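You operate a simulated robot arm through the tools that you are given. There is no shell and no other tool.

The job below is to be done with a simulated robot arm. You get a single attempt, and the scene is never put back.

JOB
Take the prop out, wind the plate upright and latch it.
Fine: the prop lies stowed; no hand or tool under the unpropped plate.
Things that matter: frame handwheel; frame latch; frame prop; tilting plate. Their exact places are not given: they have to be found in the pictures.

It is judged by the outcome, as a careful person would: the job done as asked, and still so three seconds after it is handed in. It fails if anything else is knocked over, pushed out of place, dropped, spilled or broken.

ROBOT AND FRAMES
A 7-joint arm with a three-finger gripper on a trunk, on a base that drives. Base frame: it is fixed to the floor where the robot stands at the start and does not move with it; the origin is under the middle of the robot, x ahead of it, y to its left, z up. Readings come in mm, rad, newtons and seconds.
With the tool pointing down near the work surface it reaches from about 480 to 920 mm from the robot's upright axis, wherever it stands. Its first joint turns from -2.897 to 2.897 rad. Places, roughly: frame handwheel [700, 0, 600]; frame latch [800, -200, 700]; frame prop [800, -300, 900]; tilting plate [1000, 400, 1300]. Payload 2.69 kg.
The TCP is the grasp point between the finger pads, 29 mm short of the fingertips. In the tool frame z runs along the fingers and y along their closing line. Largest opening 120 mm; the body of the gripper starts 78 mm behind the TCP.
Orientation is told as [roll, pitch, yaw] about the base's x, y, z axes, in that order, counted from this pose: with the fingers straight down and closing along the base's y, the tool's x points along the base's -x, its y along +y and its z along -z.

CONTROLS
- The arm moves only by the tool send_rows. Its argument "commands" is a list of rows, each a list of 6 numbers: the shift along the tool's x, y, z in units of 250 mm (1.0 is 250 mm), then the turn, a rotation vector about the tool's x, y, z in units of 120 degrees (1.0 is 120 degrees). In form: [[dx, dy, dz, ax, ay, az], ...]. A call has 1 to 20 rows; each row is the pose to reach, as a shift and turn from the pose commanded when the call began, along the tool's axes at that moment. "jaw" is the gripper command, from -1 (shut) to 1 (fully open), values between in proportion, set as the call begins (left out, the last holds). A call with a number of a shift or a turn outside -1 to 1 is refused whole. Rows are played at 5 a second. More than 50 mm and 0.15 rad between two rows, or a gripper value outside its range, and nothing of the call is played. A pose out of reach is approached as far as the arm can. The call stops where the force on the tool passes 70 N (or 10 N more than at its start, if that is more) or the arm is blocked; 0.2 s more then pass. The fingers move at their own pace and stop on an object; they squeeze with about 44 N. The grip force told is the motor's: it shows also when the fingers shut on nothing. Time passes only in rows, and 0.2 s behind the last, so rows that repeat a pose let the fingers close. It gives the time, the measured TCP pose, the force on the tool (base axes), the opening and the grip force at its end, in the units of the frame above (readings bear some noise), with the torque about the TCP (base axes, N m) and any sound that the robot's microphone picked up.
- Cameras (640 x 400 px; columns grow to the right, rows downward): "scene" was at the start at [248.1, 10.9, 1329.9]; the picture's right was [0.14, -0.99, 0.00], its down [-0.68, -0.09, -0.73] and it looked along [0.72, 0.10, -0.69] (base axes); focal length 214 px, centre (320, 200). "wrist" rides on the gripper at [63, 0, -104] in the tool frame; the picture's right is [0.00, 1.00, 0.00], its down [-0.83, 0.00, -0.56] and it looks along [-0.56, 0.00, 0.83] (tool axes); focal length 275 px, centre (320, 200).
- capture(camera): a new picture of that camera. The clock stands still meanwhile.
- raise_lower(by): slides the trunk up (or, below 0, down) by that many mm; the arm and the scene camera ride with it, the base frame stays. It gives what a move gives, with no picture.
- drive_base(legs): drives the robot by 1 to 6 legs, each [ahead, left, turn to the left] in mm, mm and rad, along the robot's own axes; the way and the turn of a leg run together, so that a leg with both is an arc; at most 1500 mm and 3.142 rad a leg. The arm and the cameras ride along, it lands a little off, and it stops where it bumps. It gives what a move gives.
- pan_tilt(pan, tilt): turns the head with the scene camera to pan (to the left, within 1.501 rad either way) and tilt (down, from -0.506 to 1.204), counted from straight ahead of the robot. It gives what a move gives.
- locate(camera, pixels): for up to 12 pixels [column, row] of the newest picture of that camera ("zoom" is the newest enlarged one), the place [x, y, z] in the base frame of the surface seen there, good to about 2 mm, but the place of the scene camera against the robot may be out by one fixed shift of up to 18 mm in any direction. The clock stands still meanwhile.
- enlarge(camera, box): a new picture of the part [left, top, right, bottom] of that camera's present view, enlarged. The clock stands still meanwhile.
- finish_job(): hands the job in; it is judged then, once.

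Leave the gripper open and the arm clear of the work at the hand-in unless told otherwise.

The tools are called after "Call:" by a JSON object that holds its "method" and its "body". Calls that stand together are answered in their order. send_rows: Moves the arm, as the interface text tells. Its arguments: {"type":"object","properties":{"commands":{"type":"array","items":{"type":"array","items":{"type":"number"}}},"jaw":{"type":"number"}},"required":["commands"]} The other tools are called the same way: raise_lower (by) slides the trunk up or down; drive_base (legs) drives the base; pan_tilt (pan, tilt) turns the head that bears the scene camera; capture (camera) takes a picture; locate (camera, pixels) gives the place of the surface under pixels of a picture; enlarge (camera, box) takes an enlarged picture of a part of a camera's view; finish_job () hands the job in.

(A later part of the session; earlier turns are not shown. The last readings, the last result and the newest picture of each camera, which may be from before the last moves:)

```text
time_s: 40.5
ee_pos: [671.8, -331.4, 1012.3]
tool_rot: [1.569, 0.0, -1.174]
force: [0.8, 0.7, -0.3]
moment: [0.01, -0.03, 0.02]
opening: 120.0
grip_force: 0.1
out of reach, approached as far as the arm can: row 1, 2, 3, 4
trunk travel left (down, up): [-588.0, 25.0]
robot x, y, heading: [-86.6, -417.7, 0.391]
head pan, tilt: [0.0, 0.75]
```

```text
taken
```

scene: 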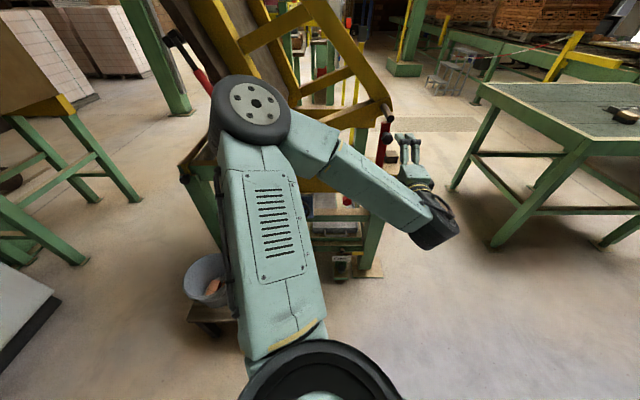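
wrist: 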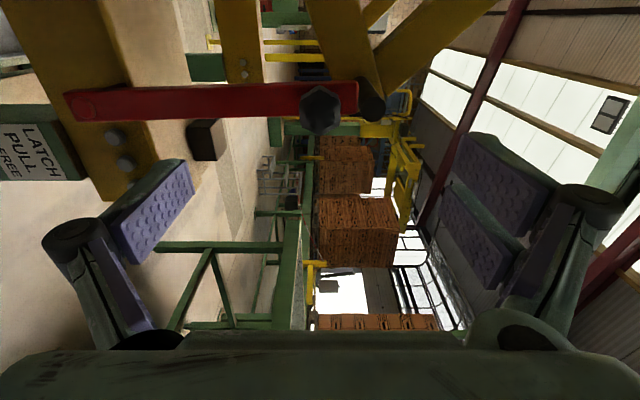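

Pose is square to the frame at the standoff. I measure the knob and prop in this picture.

Call:
{"method": "locate", "body": {"camera": "wrist", "pixels": [[320, 105], [303, 105], [337, 110], [320, 90], [320, 124], [355, 100], [360, 95], [200, 103], [85, 105], [290, 92], [290, 118], [374, 100]]}}

Call:
{"method": "enlarge", "body": {"camera": "wrist", "box": [50, 50, 410, 180]}}

```text
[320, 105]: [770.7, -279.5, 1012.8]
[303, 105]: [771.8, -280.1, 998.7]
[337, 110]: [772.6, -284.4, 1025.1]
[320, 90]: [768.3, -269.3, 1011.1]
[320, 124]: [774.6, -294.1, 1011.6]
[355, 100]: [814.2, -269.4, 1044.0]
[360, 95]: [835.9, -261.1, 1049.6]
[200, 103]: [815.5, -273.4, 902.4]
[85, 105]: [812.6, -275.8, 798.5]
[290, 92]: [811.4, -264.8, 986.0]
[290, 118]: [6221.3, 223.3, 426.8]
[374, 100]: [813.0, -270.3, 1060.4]
```

```text
1.78 times, centred on (230, 115) of wrist
```

zoom: 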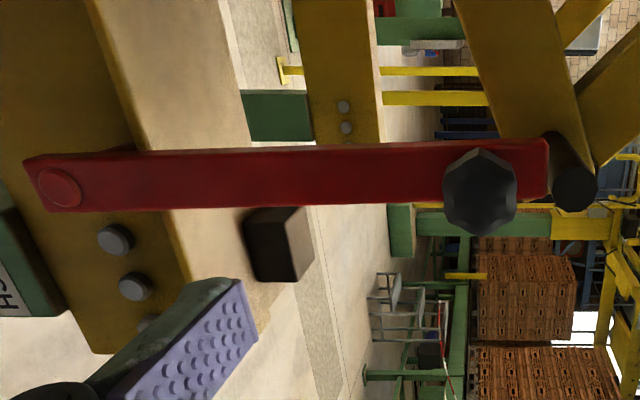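

Knob centre ≈ (771.5,-282,1012), ~28 mm wide. I advance 112 mm with the jaws at ~70 mm so the fingertips stop ~10 mm short of the prop bar, then close.

Call:
{"method": "send_rows", "body": {"commands": [[0.01, 0, 0.1, 0, 0, 0], [0.02, 0, 0.2, 0, 0, 0], [0.029, 0, 0.3, 0, 0, 0], [0.029, 0, 0.4, 0, 0, 0], [0.029, 0, 0.448, 0, 0, 0], [0.029, 0, 0.448, 0, 0, 0]], "jaw": 0.17}}

Call:
{"method": "capture", "body": {"camera": "wrist"}}

```text
time_s: 41.9
ee_pos: [772.9, -281.9, 1011.7]
tool_rot: [1.568, 0.001, -1.173]
force: [-0.9, 0.5, -0.8]
moment: [-0.02, -0.02, -0.01]
opening: 70.2
grip_force: 0.1
trunk travel left (down, up): [-588.0, 25.0]
robot x, y, heading: [-92.6, -419.1, 0.391]
head pan, tilt: [0.0, 0.75]
```

```text
taken
```

wrist: 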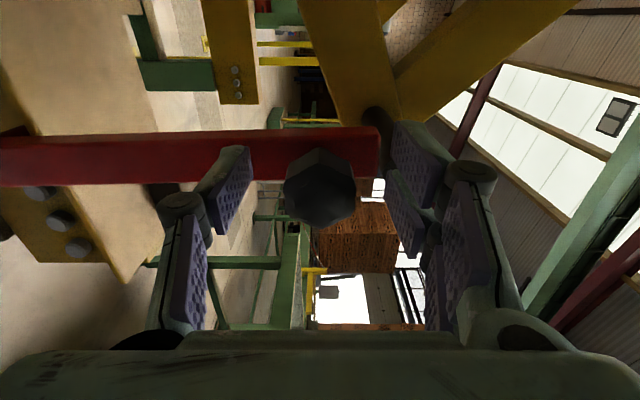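

The knob lies between the fingers. I close the jaws on it.

Call:
{"method": "send_rows", "body": {"commands": [[0, 0, 0, 0, 0, 0], [0, 0, 0, 0, 0, 0], [0, 0, 0, 0, 0, 0], [0, 0, 0, 0, 0, 0], [0, 0, 0, 0, 0, 0]], "jaw": -1}}

Call:
{"method": "capture", "body": {"camera": "wrist"}}

```text
time_s: 43.1
ee_pos: [772.4, -281.2, 1011.2]
tool_rot: [1.569, 0.001, -1.174]
force: [-0.2, 0.6, -0.6]
moment: [0.04, 0.01, -0.05]
opening: 32.8
grip_force: 43.8
trunk travel left (down, up): [-588.0, 25.0]
robot x, y, heading: [-86.3, -417.9, 0.39]
head pan, tilt: [0.0, 0.75]
```

```text
taken
```

wrist: 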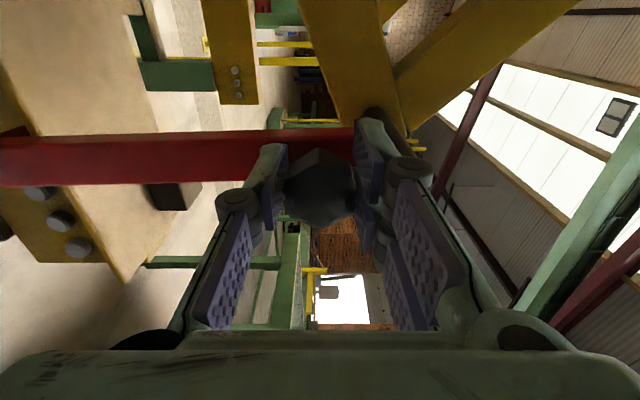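

Gripped (32.8 mm). I test gently: swing the prop ~10 mm to the left and read the forces.

Call:
{"method": "send_rows", "body": {"commands": [[0.012, 0, 0, 0, 0, -0.0066], [0.024, 0, 0, 0, 0, -0.0132], [0.04, 0, 0, 0, 0, -0.022], [0.04, 0, 0, 0, 0, -0.022]]}}

```text
time_s: 44.1
ee_pos: [769.0, -271.1, 1011.5]
tool_rot: [1.569, -0.048, -1.176]
force: [-3.1, -1.7, 0.2]
moment: [-0.1, -0.14, -0.23]
opening: 32.4
grip_force: 45.5
trunk travel left (down, up): [-588.0, 25.0]
robot x, y, heading: [-90.0, -416.0, 0.392]
head pan, tilt: [0.0, 0.75]
```

It moved 10 mm with almost no force. Let me check visually that the prop followed.

Call:
{"method": "capture", "body": {"camera": "wrist"}}

Call:
{"method": "capture", "body": {"camera": "scene"}}

Call:
{"method": "enlarge", "body": {"camera": "scene", "box": [330, 70, 450, 220]}}

```text
taken
```

wrist: 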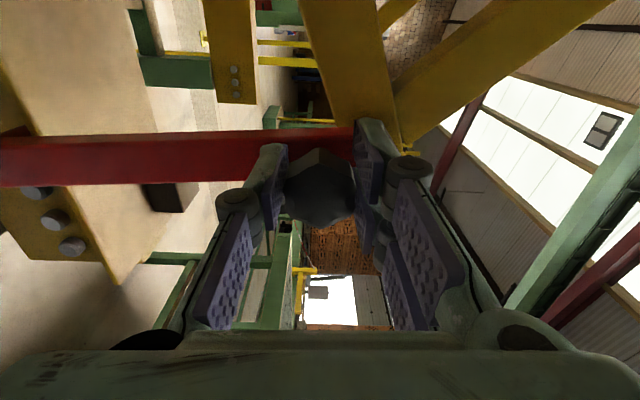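

```text
taken
```

scene: 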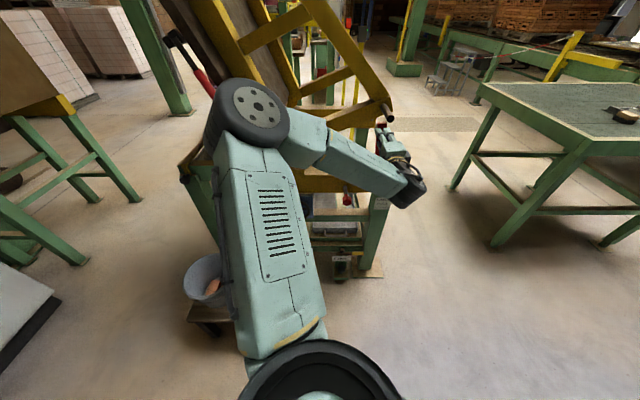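

```text
2.67 times, centred on (390, 145) of scene
```

zoom: 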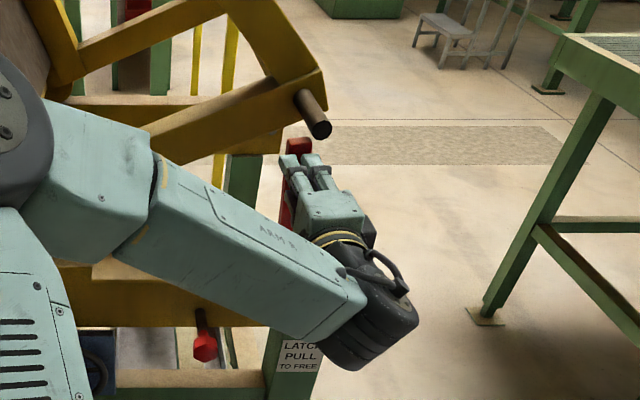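

The prop followed freely and the plate stays held (pin unmoved). I continue the swing to the left about the foot pivot (s≈568, z≈796, radius 216 mm), turning the tool with it, to ~41°.

Call:
{"method": "send_rows", "body": {"commands": [[0.105, -0.0118, 0, 0, 0, -0.0583], [0.208, -0.0362, 0, 0, 0, -0.1167], [0.307, -0.0731, 0, 0, 0, -0.175], [0.401, -0.1217, 0, 0, 0, -0.2333], [0.488, -0.1815, 0, 0, 0, -0.2917], [0.488, -0.1815, 0, 0, 0, -0.2917]]}}

Call:
{"method": "capture", "body": {"camera": "wrist"}}

Call:
{"method": "capture", "body": {"camera": "scene"}}

```text
time_s: 45.5
ee_pos: [710.2, -199.6, 1016.3]
tool_rot: [1.528, -0.464, -1.11]
force: [0.0, -0.1, 0.2]
moment: [-0.01, -0.01, 0.01]
opening: 0.0
grip_force: 29.3
out of reach, approached as far as the arm can: row 2, 3, 4, 5, 6
trunk travel left (down, up): [-588.0, 25.0]
robot x, y, heading: [-90.6, -417.7, 0.391]
head pan, tilt: [0.0, 0.75]
```

```text
taken
```

wrist: 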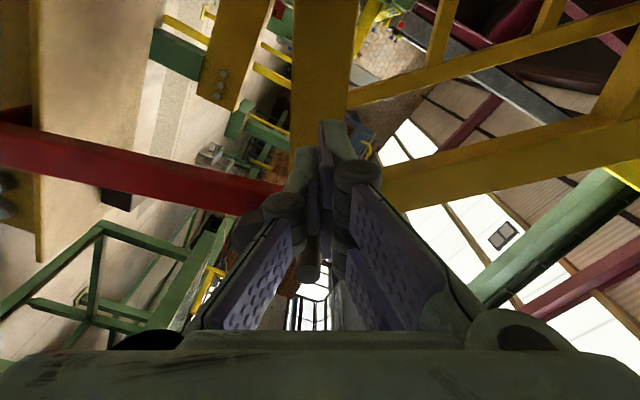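

```text
taken
```

scene: 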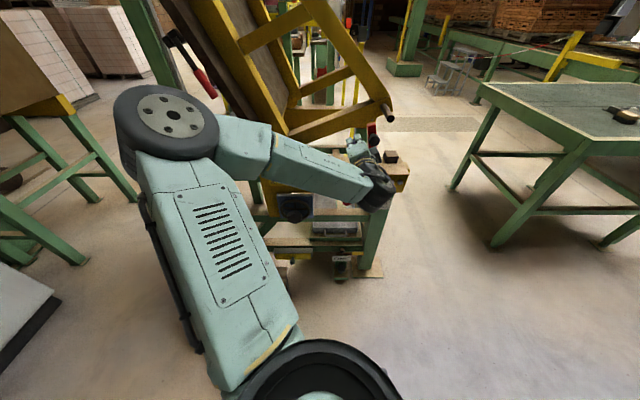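

The arm reached its limit and slipped off the knob (jaws shut on nothing). I check where the prop rests now.

Call:
{"method": "locate", "body": {"camera": "wrist", "pixels": [[20, 145], [100, 160], [200, 180], [260, 195], [300, 230], [310, 265]]}}

Call:
{"method": "enlarge", "body": {"camera": "scene", "box": [310, 90, 430, 220]}}

Call:
{"method": "locate", "body": {"camera": "scene", "pixels": [[165, 120], [125, 105], [375, 130], [205, 85], [225, 130], [175, 40]]}}

```text
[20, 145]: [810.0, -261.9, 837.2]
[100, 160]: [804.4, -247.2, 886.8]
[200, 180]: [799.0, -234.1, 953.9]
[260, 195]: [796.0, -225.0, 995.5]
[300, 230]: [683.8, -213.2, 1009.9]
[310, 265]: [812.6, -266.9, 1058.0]
```

```text
3.08 times, centred on (370, 155) of scene
```

zoom: 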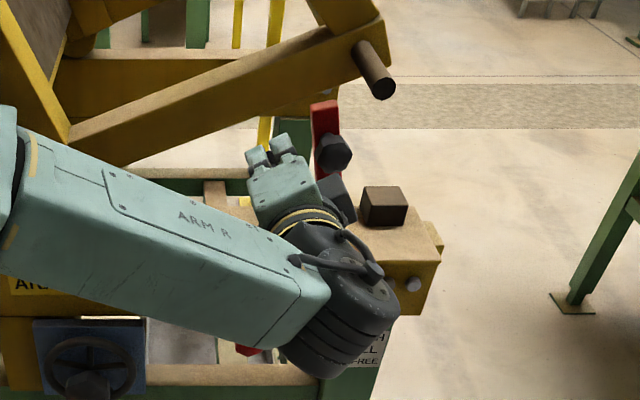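

```text
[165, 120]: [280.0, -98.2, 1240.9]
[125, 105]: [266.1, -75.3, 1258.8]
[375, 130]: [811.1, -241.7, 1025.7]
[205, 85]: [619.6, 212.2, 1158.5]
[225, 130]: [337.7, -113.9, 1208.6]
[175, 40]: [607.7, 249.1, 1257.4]
```

The prop rests about 14° left, held by friction. I retract 150 mm straight back, then I'll lower the trunk to give the arm a better posture for this height.

Call:
{"method": "send_rows", "body": {"commands": [[0, 0, -0.15, 0, 0, 0], [0, 0, -0.3, 0, 0, 0], [0, 0, -0.45, 0, 0, 0], [0, 0, -0.6, 0, 0, 0], [0, 0, -0.6, 0, 0, 0]]}}

Call:
{"method": "capture", "body": {"camera": "scene"}}

```text
time_s: 46.7
ee_pos: [603.1, -264.9, 1028.6]
tool_rot: [1.525, -0.463, -1.109]
force: [0.0, 0.3, -0.1]
moment: [-0.02, 0.0, 0.01]
opening: 0.0
grip_force: 28.4
out of reach, approached as far as the arm can: row 4, 5
trunk travel left (down, up): [-588.0, 25.0]
robot x, y, heading: [-91.1, -415.8, 0.394]
head pan, tilt: [0.0, 0.75]
```

```text
taken
```

scene: 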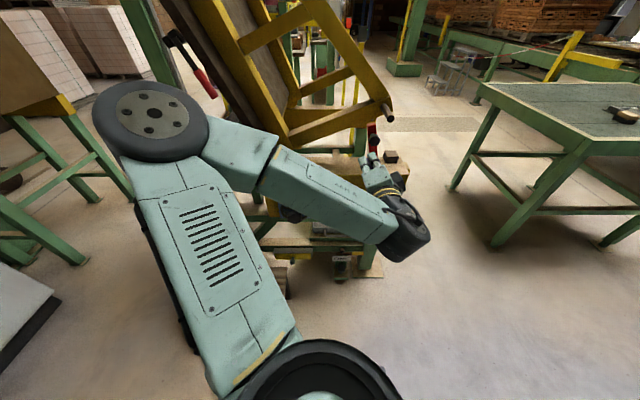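

I lower the trunk by 300 mm (the hand is ~120 mm clear of the latch in front).

Call:
{"method": "raise_lower", "body": {"by": -300}}

Call:
{"method": "capture", "body": {"camera": "scene"}}

```text
time_s: 49.7
ee_pos: [602.8, -265.8, 727.9]
tool_rot: [1.526, -0.462, -1.109]
force: [-1.2, 0.4, 0.3]
moment: [-0.02, -0.01, -0.02]
opening: 0.3
grip_force: 28.4
trunk travel left (down, up): [-288.0, 325.0]
robot x, y, heading: [-93.5, -417.1, 0.393]
head pan, tilt: [0.0, 0.75]
```

```text
taken
```

scene: 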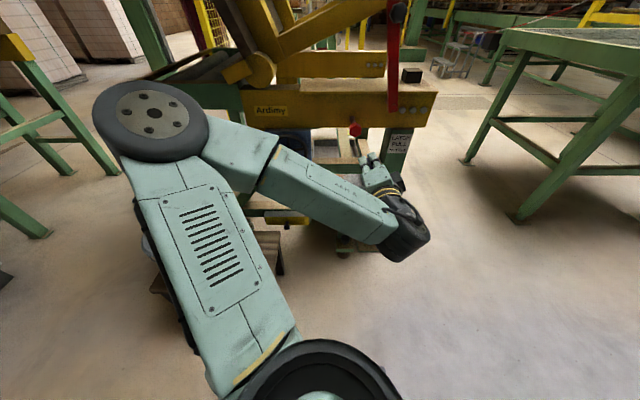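

Now I raise the hand back up to a standoff in front of the knob's new place (≈ z 1005), jaws opening to 70 mm, oriented to match the prop's 14° lean.

Call:
{"method": "send_rows", "body": {"commands": [[-0.078, 0.1165, 0.0116, -0.0014, -0.0034, 0.016], [-0.156, 0.233, 0.0233, -0.0028, -0.0068, 0.032], [-0.234, 0.3495, 0.0349, -0.0041, -0.0102, 0.048], [-0.3125, 0.466, 0.0465, -0.0055, -0.0136, 0.064], [-0.391, 0.5825, 0.0581, -0.0069, -0.017, 0.08], [-0.469, 0.699, 0.0698, -0.0083, -0.0204, 0.096], [-0.547, 0.8155, 0.0814, -0.0096, -0.0238, 0.112], [-0.625, 0.932, 0.093, -0.011, -0.0272, 0.128], [-0.625, 0.932, 0.093, -0.011, -0.0272, 0.128]], "jaw": 0.17}}

Call:
{"method": "capture", "body": {"camera": "wrist"}}

Call:
{"method": "capture", "body": {"camera": "scene"}}

```text
time_s: 51.7
ee_pos: [644.3, -281.4, 977.9]
tool_rot: [1.578, -0.205, -1.178]
force: [0.6, 0.2, -0.5]
moment: [0.0, 0.02, -0.01]
opening: 70.1
grip_force: 0.0
out of reach, approached as far as the arm can: row 8, 9
trunk travel left (down, up): [-288.0, 325.0]
robot x, y, heading: [-88.3, -414.9, 0.391]
head pan, tilt: [0.0, 0.75]
```

```text
taken
```

wrist: 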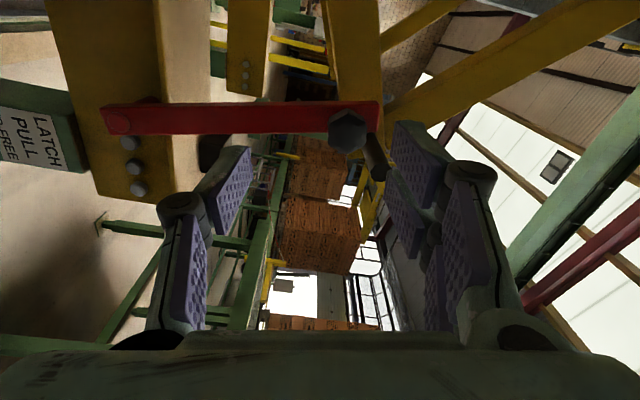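

```text
taken
```

scene: 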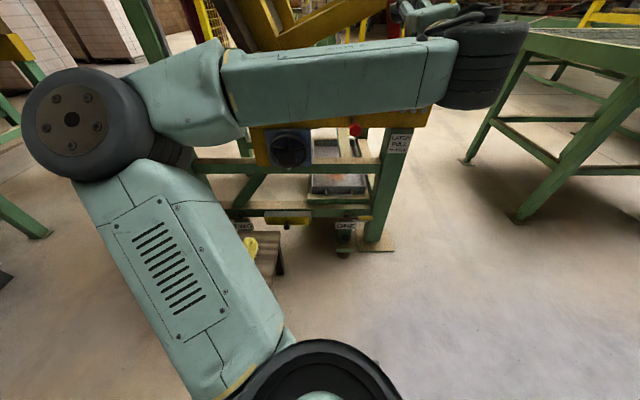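

The arm holds an elbow-left posture and works best with the hand ~200 mm right of the robot's middle. The next positions are farther left, so I'll shift the base left by 150 mm. I check the elbow and bench positions first.

Call:
{"method": "locate", "body": {"camera": "scene", "pixels": [[70, 120], [40, 90], [130, 60], [250, 245], [280, 268], [270, 270], [350, 90], [480, 60], [20, 110], [190, 320]]}}

Call:
{"method": "locate", "body": {"camera": "wrist", "pixels": [[347, 130], [332, 130], [362, 130], [347, 116], [347, 146], [118, 122], [300, 118], [376, 155]]}}

```text
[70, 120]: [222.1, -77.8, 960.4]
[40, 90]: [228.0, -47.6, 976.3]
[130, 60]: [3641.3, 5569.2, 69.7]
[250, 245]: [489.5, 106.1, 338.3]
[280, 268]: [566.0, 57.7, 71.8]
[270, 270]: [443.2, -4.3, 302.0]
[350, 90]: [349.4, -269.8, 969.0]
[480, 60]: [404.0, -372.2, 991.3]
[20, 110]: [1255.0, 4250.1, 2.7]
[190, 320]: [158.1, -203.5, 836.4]
```

```text
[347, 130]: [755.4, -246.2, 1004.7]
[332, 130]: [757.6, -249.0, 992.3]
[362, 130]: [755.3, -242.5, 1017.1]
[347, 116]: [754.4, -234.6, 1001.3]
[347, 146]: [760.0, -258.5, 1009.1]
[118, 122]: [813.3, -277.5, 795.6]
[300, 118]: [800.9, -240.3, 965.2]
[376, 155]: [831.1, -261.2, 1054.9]
```

Knob is at (756,-246,1005). Bench corner is far enough ahead (250+ mm). I drive 150 mm left.

Call:
{"method": "drive_base", "body": {"legs": [[0, 150, 0]]}}

Call:
{"method": "raise_lower", "body": {"by": 30}}

```text
time_s: 53.5
ee_pos: [589.0, -146.2, 979.1]
tool_rot: [1.578, -0.203, -1.179]
force: [-0.4, 0.5, -0.6]
moment: [0.03, 0.01, 0.01]
opening: 70.2
grip_force: 0.0
trunk travel left (down, up): [-288.0, 325.0]
robot x, y, heading: [-144.4, -278.7, 0.393]
head pan, tilt: [0.0, 0.75]
```

```text
time_s: 54.2
ee_pos: [590.5, -147.5, 1008.6]
tool_rot: [1.578, -0.206, -1.177]
force: [-0.6, 0.0, -0.1]
moment: [0.01, -0.01, 0.03]
opening: 70.1
grip_force: 0.1
trunk travel left (down, up): [-318.0, 295.0]
robot x, y, heading: [-146.0, -280.4, 0.385]
head pan, tilt: [0.0, 0.75]
```

Now I move the hand 155 mm to the right to line up with the knob again.

Call:
{"method": "send_rows", "body": {"commands": [[-0.121, -0.0276, 0, 0, 0, 0], [-0.242, -0.0552, 0, 0, 0, 0], [-0.363, -0.0828, 0, 0, 0, 0], [-0.484, -0.1104, 0, 0, 0, 0], [-0.605, -0.138, 0, 0, 0, 0], [-0.605, -0.138, 0, 0, 0, 0]]}}

Call:
{"method": "capture", "body": {"camera": "wrist"}}

Call:
{"method": "capture", "body": {"camera": "scene"}}

```text
time_s: 55.6
ee_pos: [647.5, -289.6, 1000.3]
tool_rot: [1.579, -0.21, -1.18]
force: [-0.1, -0.3, 0.5]
moment: [0.01, 0.02, 0.0]
opening: 70.0
grip_force: 0.1
out of reach, approached as far as the arm can: row 3, 4, 5, 6
trunk travel left (down, up): [-318.0, 295.0]
robot x, y, heading: [-144.7, -283.3, 0.391]
head pan, tilt: [0.0, 0.75]
```

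```text
taken
```

wrist: 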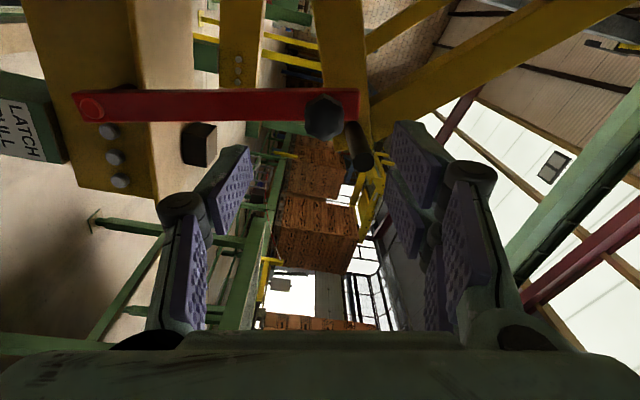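

```text
taken
```

scene: 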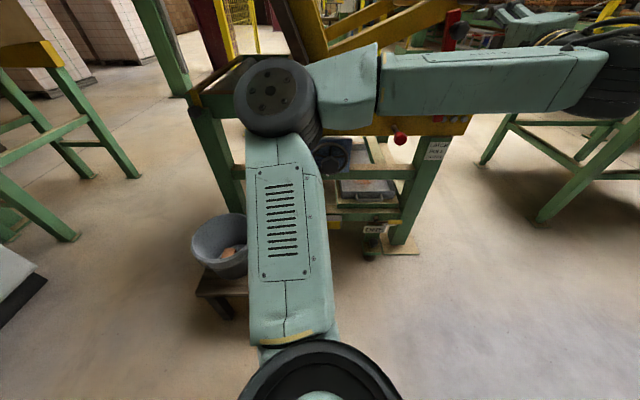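

The arm is at its height limit here, so I raise the trunk 100 mm and bring the hand down by the same amount.

Call:
{"method": "raise_lower", "body": {"by": 100}}

Call:
{"method": "send_rows", "body": {"commands": [[0.02, -0.1, 0, 0, 0, 0], [0.04, -0.2, 0, 0, 0, 0], [0.07, -0.3, 0, 0, 0, 0], [0.075, -0.368, 0, 0, 0, 0], [0.075, -0.368, 0, 0, 0, 0]]}}

Call:
{"method": "capture", "body": {"camera": "wrist"}}

```text
time_s: 57.0
ee_pos: [647.6, -288.2, 1100.4]
tool_rot: [1.58, -0.209, -1.178]
force: [0.0, -0.5, -0.3]
moment: [-0.06, 0.01, -0.02]
opening: 70.3
grip_force: 0.1
trunk travel left (down, up): [-418.0, 195.0]
robot x, y, heading: [-143.0, -280.0, 0.388]
head pan, tilt: [0.0, 0.75]
```

```text
time_s: 58.2
ee_pos: [650.2, -288.3, 1004.5]
tool_rot: [1.58, -0.209, -1.179]
force: [-0.7, -0.1, 1.0]
moment: [-0.01, -0.01, 0.0]
opening: 70.5
grip_force: 0.1
trunk travel left (down, up): [-418.0, 195.0]
robot x, y, heading: [-143.6, -278.9, 0.389]
head pan, tilt: [0.0, 0.75]
```

```text
taken
```

wrist: 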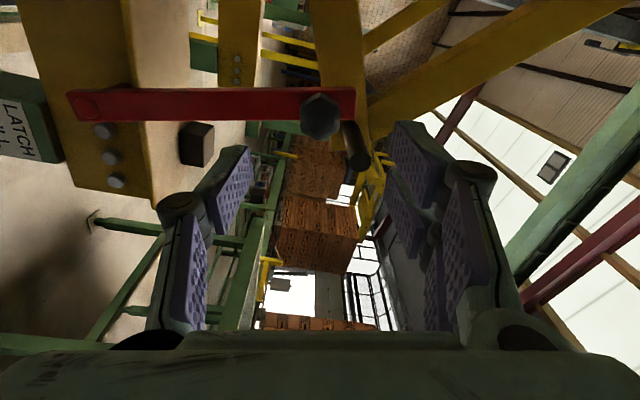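

Reachable now. Before gripping, I rehearse the full arc (fixed orientation, knob will turn within the fingers) here in free space, 115 mm in front of the prop.

Call:
{"method": "send_rows", "body": {"commands": [[0.104, -0.0068, 0, 0, 0, 0], [0.2068, -0.0264, 0, 0, 0, 0], [0.3064, -0.0584, 0, 0, 0, 0], [0.4012, -0.1024, 0, 0, 0, 0], [0.49, -0.1572, 0, 0, 0, 0], [0.5716, -0.2228, 0, 0, 0, 0], [0.6444, -0.298, 0, 0, 0, 0], [0.7072, -0.3812, 0, 0, 0, 0], [0.7596, -0.4716, 0, 0, 0, 0], [0.8008, -0.5676, 0, 0, 0, 0], [0.8256, -0.6492, 0, 0, 0, 0]]}}

Call:
{"method": "capture", "body": {"camera": "scene"}}

```text
time_s: 60.6
ee_pos: [581.7, -144.3, 815.7]
tool_rot: [1.568, -0.21, -1.161]
force: [-1.4, -0.3, 0.7]
moment: [-0.01, 0.01, 0.0]
opening: 70.1
grip_force: 0.0
out of reach, approached as far as the arm can: row 10, 11
trunk travel left (down, up): [-418.0, 195.0]
robot x, y, heading: [-141.1, -281.7, 0.389]
head pan, tilt: [0.0, 0.75]
```

```text
taken
```

scene: 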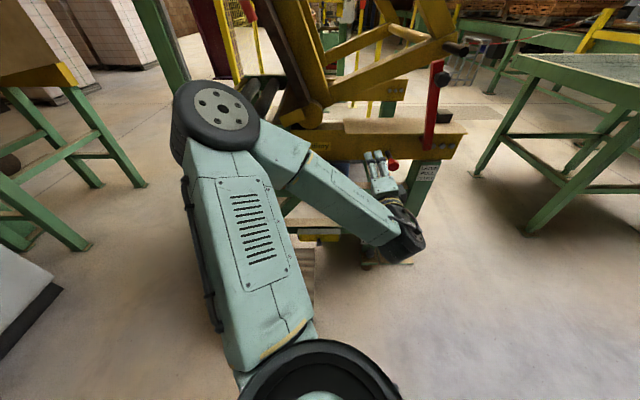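

The arc is reachable to ~75°, and it should be better further forward. I go back to the line-up pose, straight.

Call:
{"method": "send_rows", "body": {"commands": [[-0.13, 0.101, 0.005, 0, 0, 0], [-0.26, 0.202, 0.01, 0, 0, 0], [-0.39, 0.303, 0.015, 0, 0, 0], [-0.52, 0.404, 0.02, 0, 0, 0], [-0.65, 0.505, 0.026, 0, 0, 0], [-0.78, 0.606, 0.031, 0, 0, 0], [-0.78, 0.606, 0.031, 0, 0, 0]]}}

Call:
{"method": "capture", "body": {"camera": "wrist"}}

Call:
{"method": "locate", "body": {"camera": "wrist", "pixels": [[320, 115], [308, 115], [335, 115], [320, 101], [320, 130]]}}

```text
time_s: 62.2
ee_pos: [646.0, -290.4, 1006.1]
tool_rot: [1.579, -0.208, -1.179]
force: [0.0, -0.4, -0.4]
moment: [-0.02, -0.01, 0.02]
opening: 70.2
grip_force: 0.1
trunk travel left (down, up): [-418.0, 195.0]
robot x, y, heading: [-144.1, -279.0, 0.389]
head pan, tilt: [0.0, 0.75]
```

```text
taken
```

wrist: 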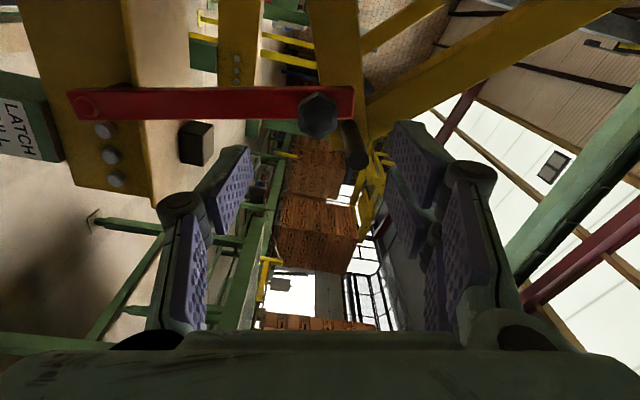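

```text
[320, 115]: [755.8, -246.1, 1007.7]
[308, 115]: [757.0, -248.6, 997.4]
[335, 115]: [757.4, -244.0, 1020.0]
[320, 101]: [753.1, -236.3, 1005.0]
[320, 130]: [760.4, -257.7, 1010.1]
```

Lined up. I advance 121 mm with the knob between the fingers, then close.

Call:
{"method": "send_rows", "body": {"commands": [[-0.0136, 0, 0.12, 0, 0, 0], [-0.0136, 0, 0.24, 0, 0, 0], [-0.0136, 0, 0.36, 0, 0, 0], [-0.0136, 0, 0.484, 0, 0, 0], [-0.0136, 0, 0.484, 0, 0, 0]]}}

Call:
{"method": "send_rows", "body": {"commands": [[0, 0, 0, 0, 0, 0], [0, 0, 0, 0, 0, 0], [0, 0, 0, 0, 0, 0], [0, 0, 0, 0, 0, 0], [0, 0, 0, 0, 0, 0]], "jaw": -1}}

Call:
{"method": "capture", "body": {"camera": "wrist"}}

```text
time_s: 63.4
ee_pos: [758.9, -245.0, 1009.4]
tool_rot: [1.579, -0.21, -1.18]
force: [0.2, 0.2, 0.5]
moment: [0.0, 0.04, -0.01]
opening: 70.2
grip_force: 0.1
trunk travel left (down, up): [-418.0, 195.0]
robot x, y, heading: [-144.7, -281.1, 0.387]
head pan, tilt: [0.0, 0.75]
```

```text
time_s: 64.6
ee_pos: [758.5, -245.3, 1005.6]
tool_rot: [1.577, -0.207, -1.18]
force: [-6.8, -3.9, -15.7]
moment: [0.16, 0.46, 0.11]
opening: 32.9
grip_force: 44.2
trunk travel left (down, up): [-418.0, 195.0]
robot x, y, heading: [-146.0, -280.9, 0.389]
head pan, tilt: [0.0, 0.75]
```

```text
taken
```

wrist: 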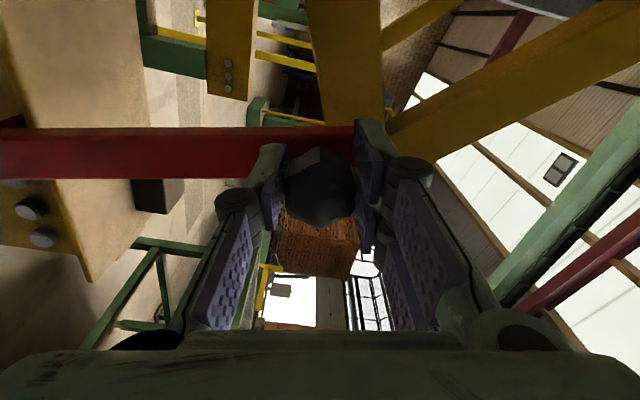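

Gripped firmly. I follow the first part of the arc (to ~40°), orientation fixed.

Call:
{"method": "send_rows", "body": {"commands": [[0.052, -0.003, 0, 0, 0, 0], [0.104, -0.0068, 0, 0, 0, 0], [0.155, -0.016, 0, 0, 0, 0], [0.2068, -0.0264, 0, 0, 0, 0], [0.257, -0.041, 0, 0, 0, 0], [0.3064, -0.0584, 0, 0, 0, 0], [0.355, -0.079, 0, 0, 0, 0], [0.4012, -0.1024, 0, 0, 0, 0]]}}

Call:
{"method": "capture", "body": {"camera": "wrist"}}

```text
time_s: 66.4
ee_pos: [726.0, -160.9, 959.7]
tool_rot: [1.58, -0.209, -1.181]
force: [0.8, -0.1, -0.2]
moment: [0.01, -0.01, -0.03]
opening: 0.1
grip_force: 28.3
trunk travel left (down, up): [-418.0, 195.0]
robot x, y, heading: [-145.4, -281.5, 0.39]
head pan, tilt: [0.0, 0.75]
```

```text
taken
```

wrist: 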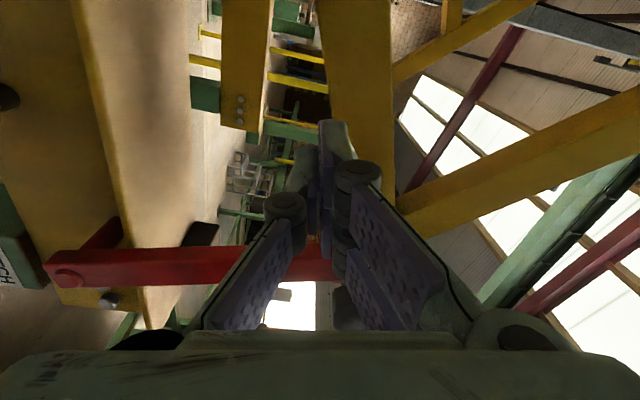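

It slipped off the knob again and the prop seems to be at the same lean. I measure the prop's angle now.

Call:
{"method": "locate", "body": {"camera": "wrist", "pixels": [[68, 277], [120, 268], [180, 266], [230, 264], [100, 235], [345, 300]]}}

Call:
{"method": "enlarge", "body": {"camera": "wrist", "box": [0, 150, 240, 340]}}

Call:
{"method": "capture", "body": {"camera": "scene"}}

Call:
{"method": "enlarge", "body": {"camera": "scene", "box": [340, 30, 500, 190]}}

```text
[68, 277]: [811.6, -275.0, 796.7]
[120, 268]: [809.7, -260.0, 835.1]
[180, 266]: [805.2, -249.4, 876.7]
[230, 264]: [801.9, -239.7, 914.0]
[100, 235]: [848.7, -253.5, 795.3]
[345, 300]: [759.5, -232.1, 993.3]
```

```text
2.11 times, centred on (120, 245) of wrist
```

zoom: 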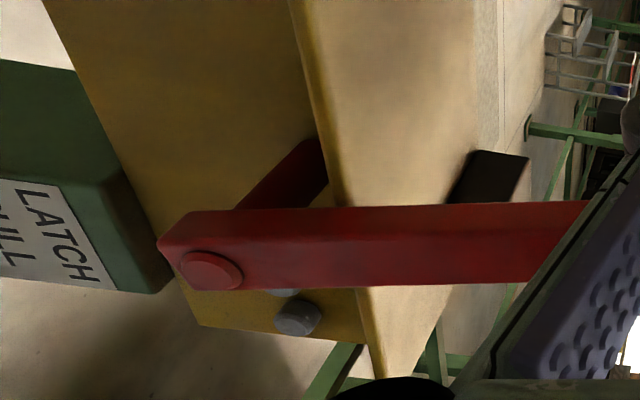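

```text
taken
```

scene: 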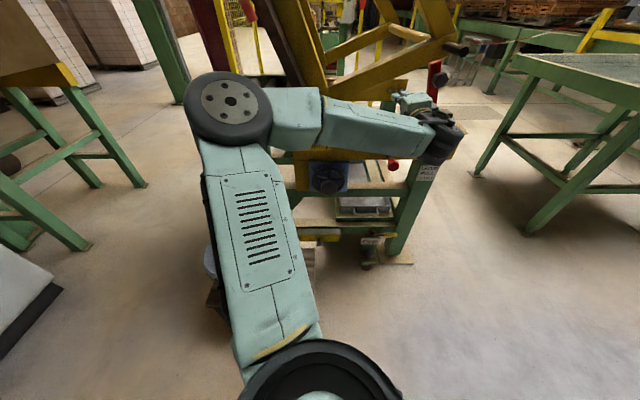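

```text
2.50 times, centred on (420, 110) of scene
```

zoom: 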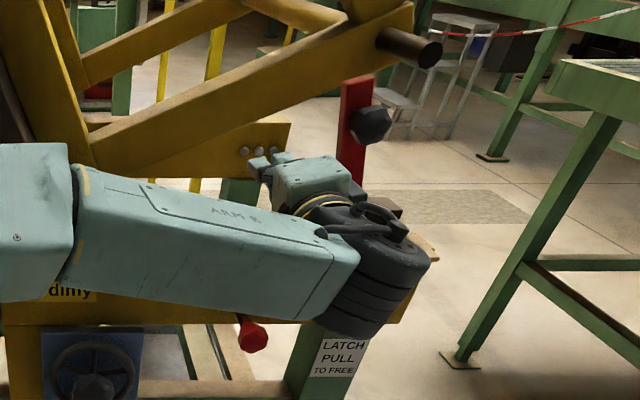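

The prop leans ~17° now: the vertical-closing fingers simply slid off sideways. Better: grip with the fingers closing along the swing direction, and move slowly. I retract 120 mm first.

Call:
{"method": "send_rows", "body": {"commands": [[0, 0, -0.12, 0, 0, 0], [0, 0, -0.24, 0, 0, 0], [0, 0, -0.36, 0, 0, 0], [0, 0, -0.48, 0, 0, 0], [0, 0, -0.48, 0, 0, 0]]}}

Call:
{"method": "send_rows", "body": {"commands": [[0, 0, 0, 0, 0, -0.07], [0, 0, 0, 0, 0, -0.14], [0, 0, 0, 0, 0, -0.21], [0, 0, 0, 0, 0, -0.28], [0, 0, 0, 0, 0, -0.35], [0, 0, 0, 0, 0, -0.42], [0, 0, 0, 0, 0, -0.49], [0, 0, 0, 0, 0, -0.56], [0, 0, 0, 0, 0, -0.63], [0, 0, 0, 0, 0, -0.7], [0, 0, 0, 0, 0, -0.77], [0, 0, 0, 0, 0, -0.792]], "jaw": 0.17}}

Call:
{"method": "capture", "body": {"camera": "wrist"}}

Call:
{"method": "capture", "body": {"camera": "scene"}}

```text
time_s: 67.6
ee_pos: [614.5, -206.1, 957.5]
tool_rot: [1.58, -0.212, -1.179]
force: [-0.6, -0.3, 0.2]
moment: [0.02, 0.01, -0.01]
opening: 0.0
grip_force: 28.8
trunk travel left (down, up): [-418.0, 195.0]
robot x, y, heading: [-146.7, -277.6, 0.387]
head pan, tilt: [0.0, 0.75]
```

```text
time_s: 70.2
ee_pos: [614.1, -206.2, 959.5]
tool_rot: [-1.6, -1.269, 1.992]
force: [0.5, -0.2, 0.4]
moment: [-0.01, -0.02, 0.01]
opening: 70.2
grip_force: 0.0
trunk travel left (down, up): [-418.0, 195.0]
robot x, y, heading: [-144.4, -283.0, 0.39]
head pan, tilt: [0.0, 0.75]
```

```text
taken
```

wrist: 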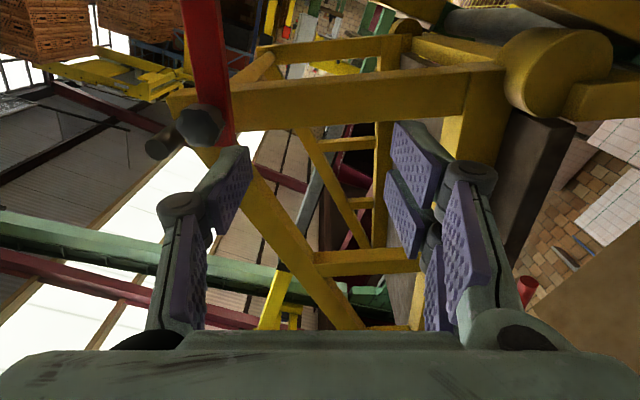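

```text
taken
```

scene: 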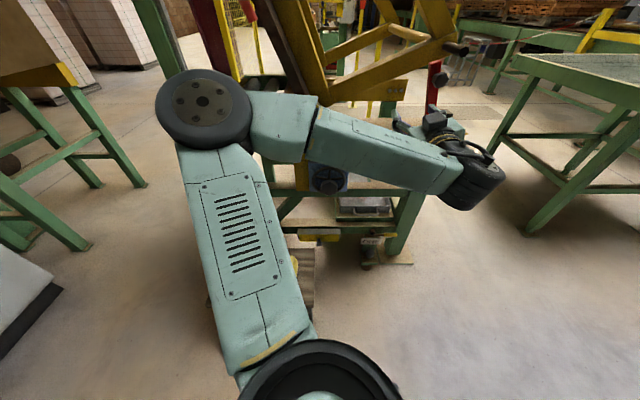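

Rolled well, still reachable. I measure the knob in this view.

Call:
{"method": "locate", "body": {"camera": "wrist", "pixels": [[200, 124], [184, 126], [218, 122], [198, 108], [202, 142], [210, 70], [205, 20], [160, 145]]}}

```text
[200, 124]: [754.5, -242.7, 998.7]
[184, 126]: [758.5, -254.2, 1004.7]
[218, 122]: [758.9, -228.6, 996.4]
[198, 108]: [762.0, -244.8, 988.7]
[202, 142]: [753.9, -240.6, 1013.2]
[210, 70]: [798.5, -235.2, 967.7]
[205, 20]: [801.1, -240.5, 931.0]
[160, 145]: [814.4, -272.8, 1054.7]
```

Knob centre ≈ (757,-242,1001). I align, then advance 118 mm with the fingers on either side of the knob.

Call:
{"method": "send_rows", "body": {"commands": [[-0.019, -0.128, 0, 0, 0, 0], [-0.038, -0.256, 0, 0, 0, 0], [-0.056, -0.385, 0, 0, 0, 0], [-0.056, -0.385, 0.15, 0, 0, 0], [-0.056, -0.385, 0.3, 0, 0, 0], [-0.056, -0.385, 0.4, 0, 0, 0], [-0.056, -0.385, 0.472, 0, 0, 0], [-0.056, -0.385, 0.472, 0, 0, 0]]}}

Call:
{"method": "capture", "body": {"camera": "wrist"}}

```text
time_s: 72.0
ee_pos: [755.6, -243.1, 1002.5]
tool_rot: [-1.6, -1.273, 1.994]
force: [-0.4, 0.3, -0.4]
moment: [-0.01, -0.01, -0.01]
opening: 70.1
grip_force: 0.0
trunk travel left (down, up): [-418.0, 195.0]
robot x, y, heading: [-145.1, -278.7, 0.392]
head pan, tilt: [0.0, 0.75]
```

```text
taken
```

wrist: 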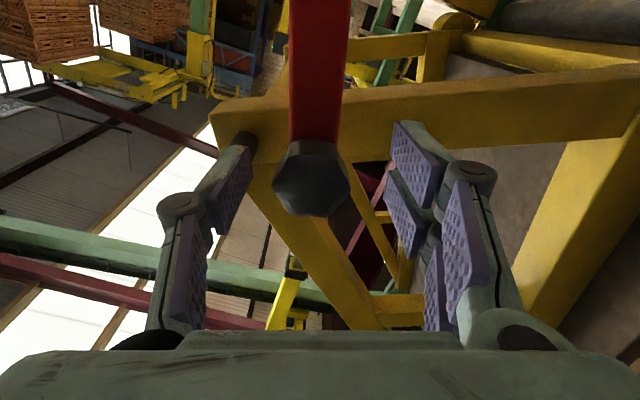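

Well centred. Closing the jaws.

Call:
{"method": "send_rows", "body": {"commands": [[0, 0, 0, 0, 0, 0], [0, 0, 0, 0, 0, 0], [0, 0, 0, 0, 0, 0], [0, 0, 0, 0, 0, 0], [0, 0, 0, 0, 0, 0]], "jaw": -1}}

```text
time_s: 73.2
ee_pos: [755.9, -247.5, 1003.9]
tool_rot: [-1.608, -1.272, 1.992]
force: [15.9, -15.6, 8.8]
moment: [-0.2, 0.0, -0.41]
opening: 32.8
grip_force: 43.9
trunk travel left (down, up): [-418.0, 195.0]
robot x, y, heading: [-144.5, -281.2, 0.387]
head pan, tilt: [0.0, 0.75]
```

Gripped with a little residual force. Now swing left slowly, 2° per row for four rows, tool rotating along.

Call:
{"method": "send_rows", "body": {"commands": [[-0.0014, 0.0297, 0, 0, 0, -0.0167], [-0.0018, 0.0592, 0, 0, 0, -0.0333], [-0.0012, 0.0888, 0, 0, 0, -0.05], [0.0006, 0.1184, 0, 0, 0, -0.0667], [0.0006, 0.1184, 0, 0, 0, -0.0667]]}}

Call:
{"method": "capture", "body": {"camera": "wrist"}}

```text
time_s: 73.7
ee_pos: [754.4, -247.0, 1003.4]
tool_rot: [-1.616, -1.22, 1.978]
force: [18.1, -6.5, 3.8]
moment: [-0.16, 0.6, -0.07]
opening: 33.1
grip_force: 44.7
trunk travel left (down, up): [-418.0, 195.0]
robot x, y, heading: [-143.2, -280.4, 0.387]
head pan, tilt: [0.0, 0.75]
stopped in row 2: the force on the tool passed its limit at 76 N (the readings are from after the stop); the commanded pose is now the measured one
```

```text
taken
```

wrist: 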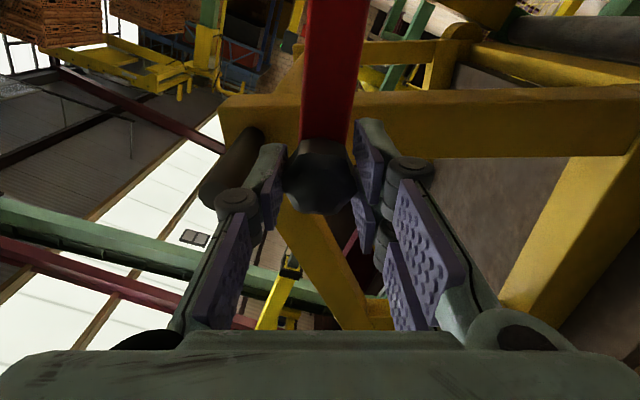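

A hard stop: 76 N at about 14° left, so it does not fold further that way. The free swing must be to the right. I test slowly, back towards upright first.

Call:
{"method": "send_rows", "body": {"commands": [[0.004, -0.0292, 0, 0, 0, 0.0167], [0.0088, -0.0584, 0, 0, 0, 0.0333], [0.0148, -0.0876, 0, 0, 0, 0.05], [0.022, -0.116, 0, 0, 0, 0.0667], [0.022, -0.116, 0, 0, 0, 0.0667]]}}

Call:
{"method": "capture", "body": {"camera": "wrist"}}

Call:
{"method": "capture", "body": {"camera": "scene"}}

```text
time_s: 74.9
ee_pos: [763.8, -268.8, 1007.7]
tool_rot: [-1.647, -1.362, 2.019]
force: [11.3, 6.6, 0.3]
moment: [0.14, 0.4, 0.76]
opening: 32.5
grip_force: 45.2
trunk travel left (down, up): [-418.0, 195.0]
robot x, y, heading: [-141.0, -279.3, 0.393]
head pan, tilt: [0.0, 0.75]
```

```text
taken
```

wrist: 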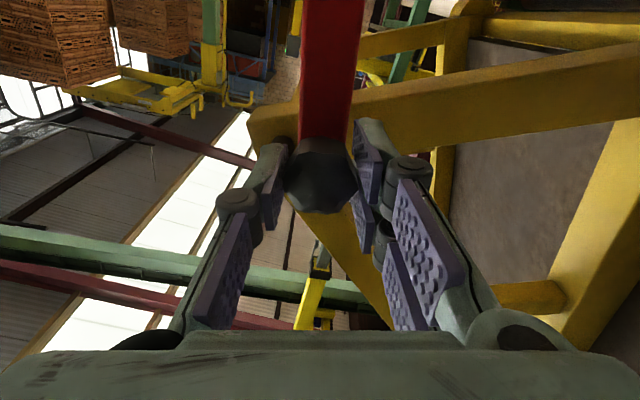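

```text
taken
```

scene: 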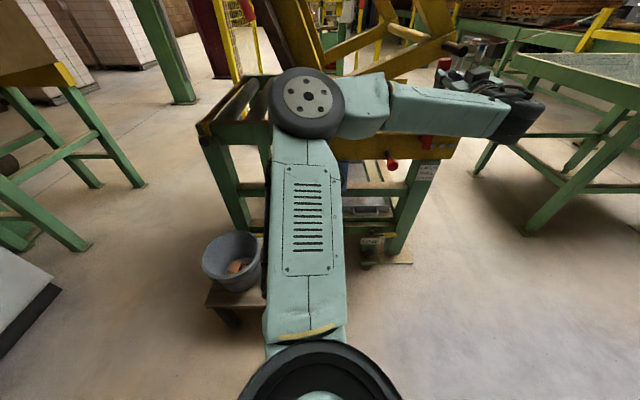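

It moves back easily, now ~6° left. I continue slowly through upright toward the right, watching for the pin.

Call:
{"method": "send_rows", "body": {"commands": [[0.0036, -0.0292, 0, 0, 0, 0.0167], [0.0084, -0.0588, 0, 0, 0, 0.0333], [0.014, -0.0876, 0, 0, 0, 0.05], [0.0208, -0.1164, 0, 0, 0, 0.0667], [0.0284, -0.1452, 0, 0, 0, 0.0833], [0.0372, -0.1732, 0, 0, 0, 0.1]]}}

Call:
{"method": "capture", "body": {"camera": "wrist"}}

```text
time_s: 76.3
ee_pos: [775.6, -296.4, 1011.2]
tool_rot: [-2.751, -1.554, -3.125]
force: [-22.5, 7.3, -1.2]
moment: [0.16, -0.4, 0.75]
opening: 32.2
grip_force: 45.2
trunk travel left (down, up): [-418.0, 195.0]
robot x, y, heading: [-144.6, -281.1, 0.391]
head pan, tilt: [0.0, 0.75]
stopped in row 6: the force on the tool passed its limit at 75 N (the readings are from after the stop); the commanded pose is now the measured one
```

```text
taken
```

wrist: 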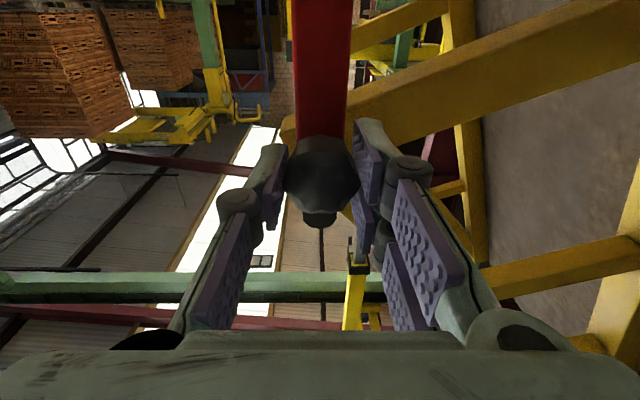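

Blocked on the right too (75 N) at about upright: the pin is exactly above the prop head now. I'll look closely at the contact.

Call:
{"method": "capture", "body": {"camera": "scene"}}

Call:
{"method": "enlarge", "body": {"camera": "scene", "box": [400, 10, 560, 150]}}

Call:
{"method": "enlarge", "body": {"camera": "wrist", "box": [220, 90, 420, 250]}}

Call:
{"method": "locate", "body": {"camera": "wrist", "pixels": [[318, 220], [310, 225], [327, 224], [320, 60], [318, 100], [300, 60], [345, 60], [300, 130]]}}

```text
taken
```

scene: 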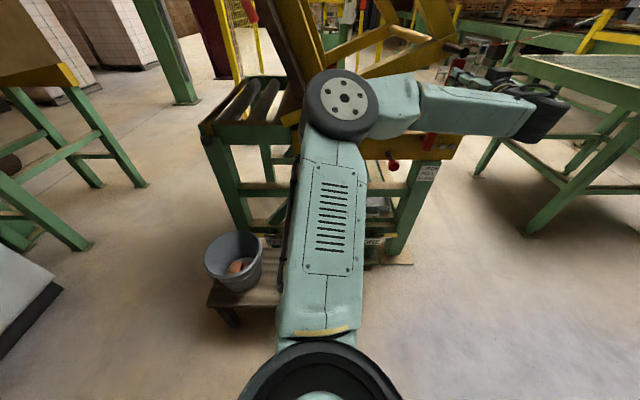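

```text
2.86 times, centred on (480, 80) of scene
```

zoom: 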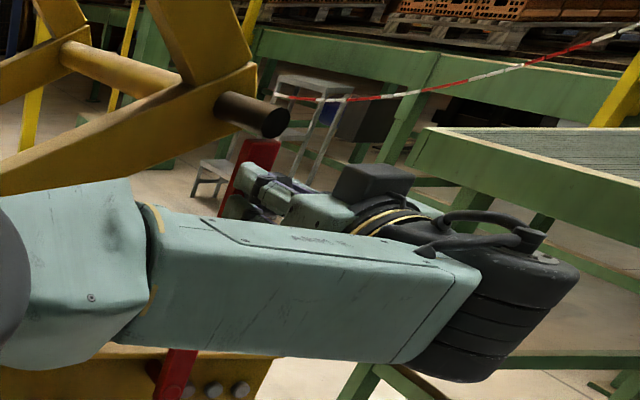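

```text
2.50 times, centred on (320, 170) of wrist
```

zoom: 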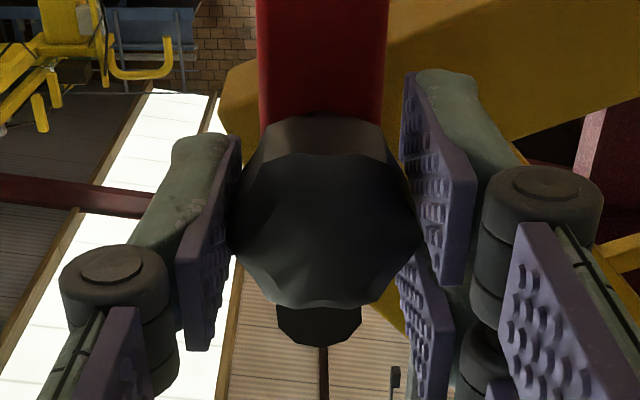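

```text
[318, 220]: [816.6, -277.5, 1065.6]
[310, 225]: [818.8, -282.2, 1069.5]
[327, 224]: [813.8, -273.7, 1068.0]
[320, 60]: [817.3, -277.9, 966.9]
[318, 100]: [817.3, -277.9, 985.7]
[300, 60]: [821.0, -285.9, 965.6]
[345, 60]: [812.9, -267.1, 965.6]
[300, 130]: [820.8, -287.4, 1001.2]
```

The prop only plays between about -2° and 14° sideways, so that's not how it comes out. I test pulling it gently outward (towards the robot) 12 mm.

Call:
{"method": "send_rows", "body": {"commands": [[0, 0.012, 0, 0, 0, 0], [0, 0.03, 0, 0, 0, 0], [0, 0.03, -0.012, 0, 0, 0], [0, 0.03, -0.024, 0, 0, 0], [0, 0.03, -0.036, 0, 0, 0], [0, 0.03, -0.048, 0, 0, 0], [0, 0.03, -0.048, 0, 0, 0]]}}

Call:
{"method": "capture", "body": {"camera": "wrist"}}

```text
time_s: 77.9
ee_pos: [768.2, -288.4, 1008.4]
tool_rot: [-2.587, -1.551, 3.001]
force: [56.0, 25.9, 26.3]
moment: [0.57, -0.24, -0.07]
opening: 32.9
grip_force: 44.7
trunk travel left (down, up): [-418.0, 195.0]
robot x, y, heading: [-144.8, -279.3, 0.393]
head pan, tilt: [0.0, 0.75]
```

```text
taken
```

wrist: 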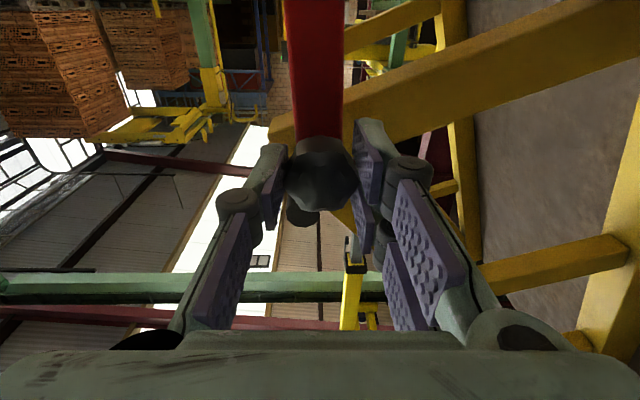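

Pulling outward is rigid (62 N). There's a small gap between prop head and pin, so the plate isn't resting on it. I ease off, lean it ~10° left clear of the pin, and then test lifting along its own axis.

Call:
{"method": "send_rows", "body": {"commands": [[0, 0, 0.024, 0, 0, 0], [0, 0, 0.048, 0, 0, 0], [0.001, 0.03, 0.048, 0, 0, -0.0167], [0.003, 0.06, 0.048, 0, 0, -0.0333], [0.006, 0.09, 0.048, 0, 0, -0.05], [0.009, 0.118, 0.048, 0, 0, -0.0667], [0.013, 0.147, 0.048, 0, 0, -0.083], [0.013, 0.147, 0.048, 0, 0, -0.083]]}}

```text
time_s: 79.7
ee_pos: [759.5, -262.7, 1006.0]
tool_rot: [-1.651, -1.39, 2.043]
force: [-33.9, -16.3, -1.6]
moment: [0.14, 0.0, -0.07]
opening: 32.8
grip_force: 44.6
trunk travel left (down, up): [-418.0, 195.0]
robot x, y, heading: [-148.3, -279.9, 0.387]
head pan, tilt: [0.0, 0.75]
```

Residual push inward of ~37 N; I back off 5 mm, then lift gently 8 mm along the prop's axis.

Call:
{"method": "send_rows", "body": {"commands": [[0, 0, -0.01, 0, 0, 0], [0, 0, -0.02, 0, 0, 0], [-0.008, 0, -0.02, 0, 0, 0], [-0.016, 0, -0.02, 0, 0, 0], [-0.024, 0, -0.02, 0, 0, 0], [-0.032, 0, -0.02, 0, 0, 0], [-0.032, 0, -0.02, 0, 0, 0]]}}

```text
time_s: 81.3
ee_pos: [759.4, -260.8, 1008.0]
tool_rot: [-1.601, -1.392, 1.995]
force: [-6.6, -5.6, -28.2]
moment: [-0.12, 0.55, -0.06]
opening: 32.2
grip_force: 45.2
trunk travel left (down, up): [-418.0, 195.0]
robot x, y, heading: [-146.0, -279.2, 0.384]
head pan, tilt: [0.0, 0.75]
```

28 N down for 8 mm commanded. Is it weight or rigid? I lift 6 mm more.

Call:
{"method": "send_rows", "body": {"commands": [[-0.008, 0, 0, 0, 0, 0], [-0.016, 0, 0, 0, 0, 0], [-0.024, 0, 0, 0, 0, 0], [-0.024, 0, 0, 0, 0, 0]]}}

```text
time_s: 82.3
ee_pos: [761.3, -260.1, 1008.1]
tool_rot: [-1.54, -1.395, 1.937]
force: [-1.1, -9.9, -44.4]
moment: [-0.41, 0.62, -0.14]
opening: 32.1
grip_force: 45.8
trunk travel left (down, up): [-418.0, 195.0]
robot x, y, heading: [-147.6, -281.4, 0.388]
head pan, tilt: [0.0, 0.75]
```

The prop is rigid vertically as well, so it is a plain hinge whose rightward swing is likely jammed by the pin above it. I relax the lift, open the jaws and back off to inspect.

Call:
{"method": "send_rows", "body": {"commands": [[0.028, 0, 0, 0, 0, 0], [0.056, 0, 0, 0, 0, 0], [0.056, 0.02, 0, 0, 0, -0.015], [0.056, 0.04, 0, 0, 0, -0.025], [0.056, 0.04, 0, 0, 0, -0.025]]}}

Call:
{"method": "send_rows", "body": {"commands": [[0, 0, 0, 0, 0, 0], [0, 0, 0, 0, 0, 0], [0, 0, 0, 0, 0, 0], [0, 0, -0.15, 0, 0, 0], [0, 0, -0.3, 0, 0, 0], [0, 0, -0.45, 0, 0, 0], [0, 0, -0.6, 0, 0, 0]], "jaw": 0.17}}

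Call:
{"method": "capture", "body": {"camera": "wrist"}}

```text
time_s: 83.5
ee_pos: [755.0, -247.8, 1005.9]
tool_rot: [-1.647, -1.336, 2.049]
force: [6.9, 1.7, 1.9]
moment: [0.09, -0.63, 0.27]
opening: 32.1
grip_force: 44.7
trunk travel left (down, up): [-418.0, 195.0]
robot x, y, heading: [-143.9, -278.7, 0.389]
head pan, tilt: [0.0, 0.75]
```

```text
time_s: 85.1
ee_pos: [615.7, -307.9, 1001.8]
tool_rot: [-1.634, -1.338, 2.031]
force: [0.1, -0.2, 0.0]
moment: [-0.01, -0.02, -0.02]
opening: 70.4
grip_force: 0.0
trunk travel left (down, up): [-418.0, 195.0]
robot x, y, heading: [-144.7, -278.3, 0.385]
head pan, tilt: [0.0, 0.75]
```

```text
taken
```

wrist: 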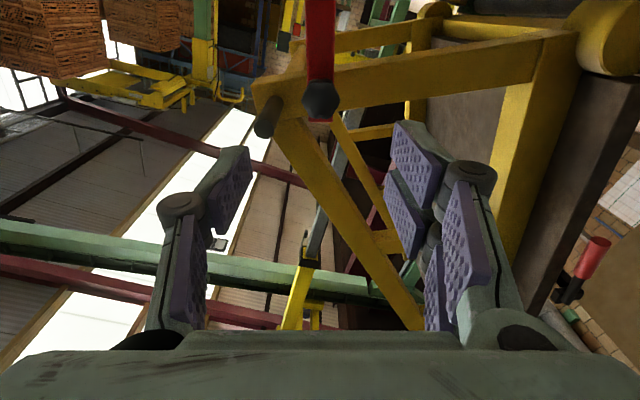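

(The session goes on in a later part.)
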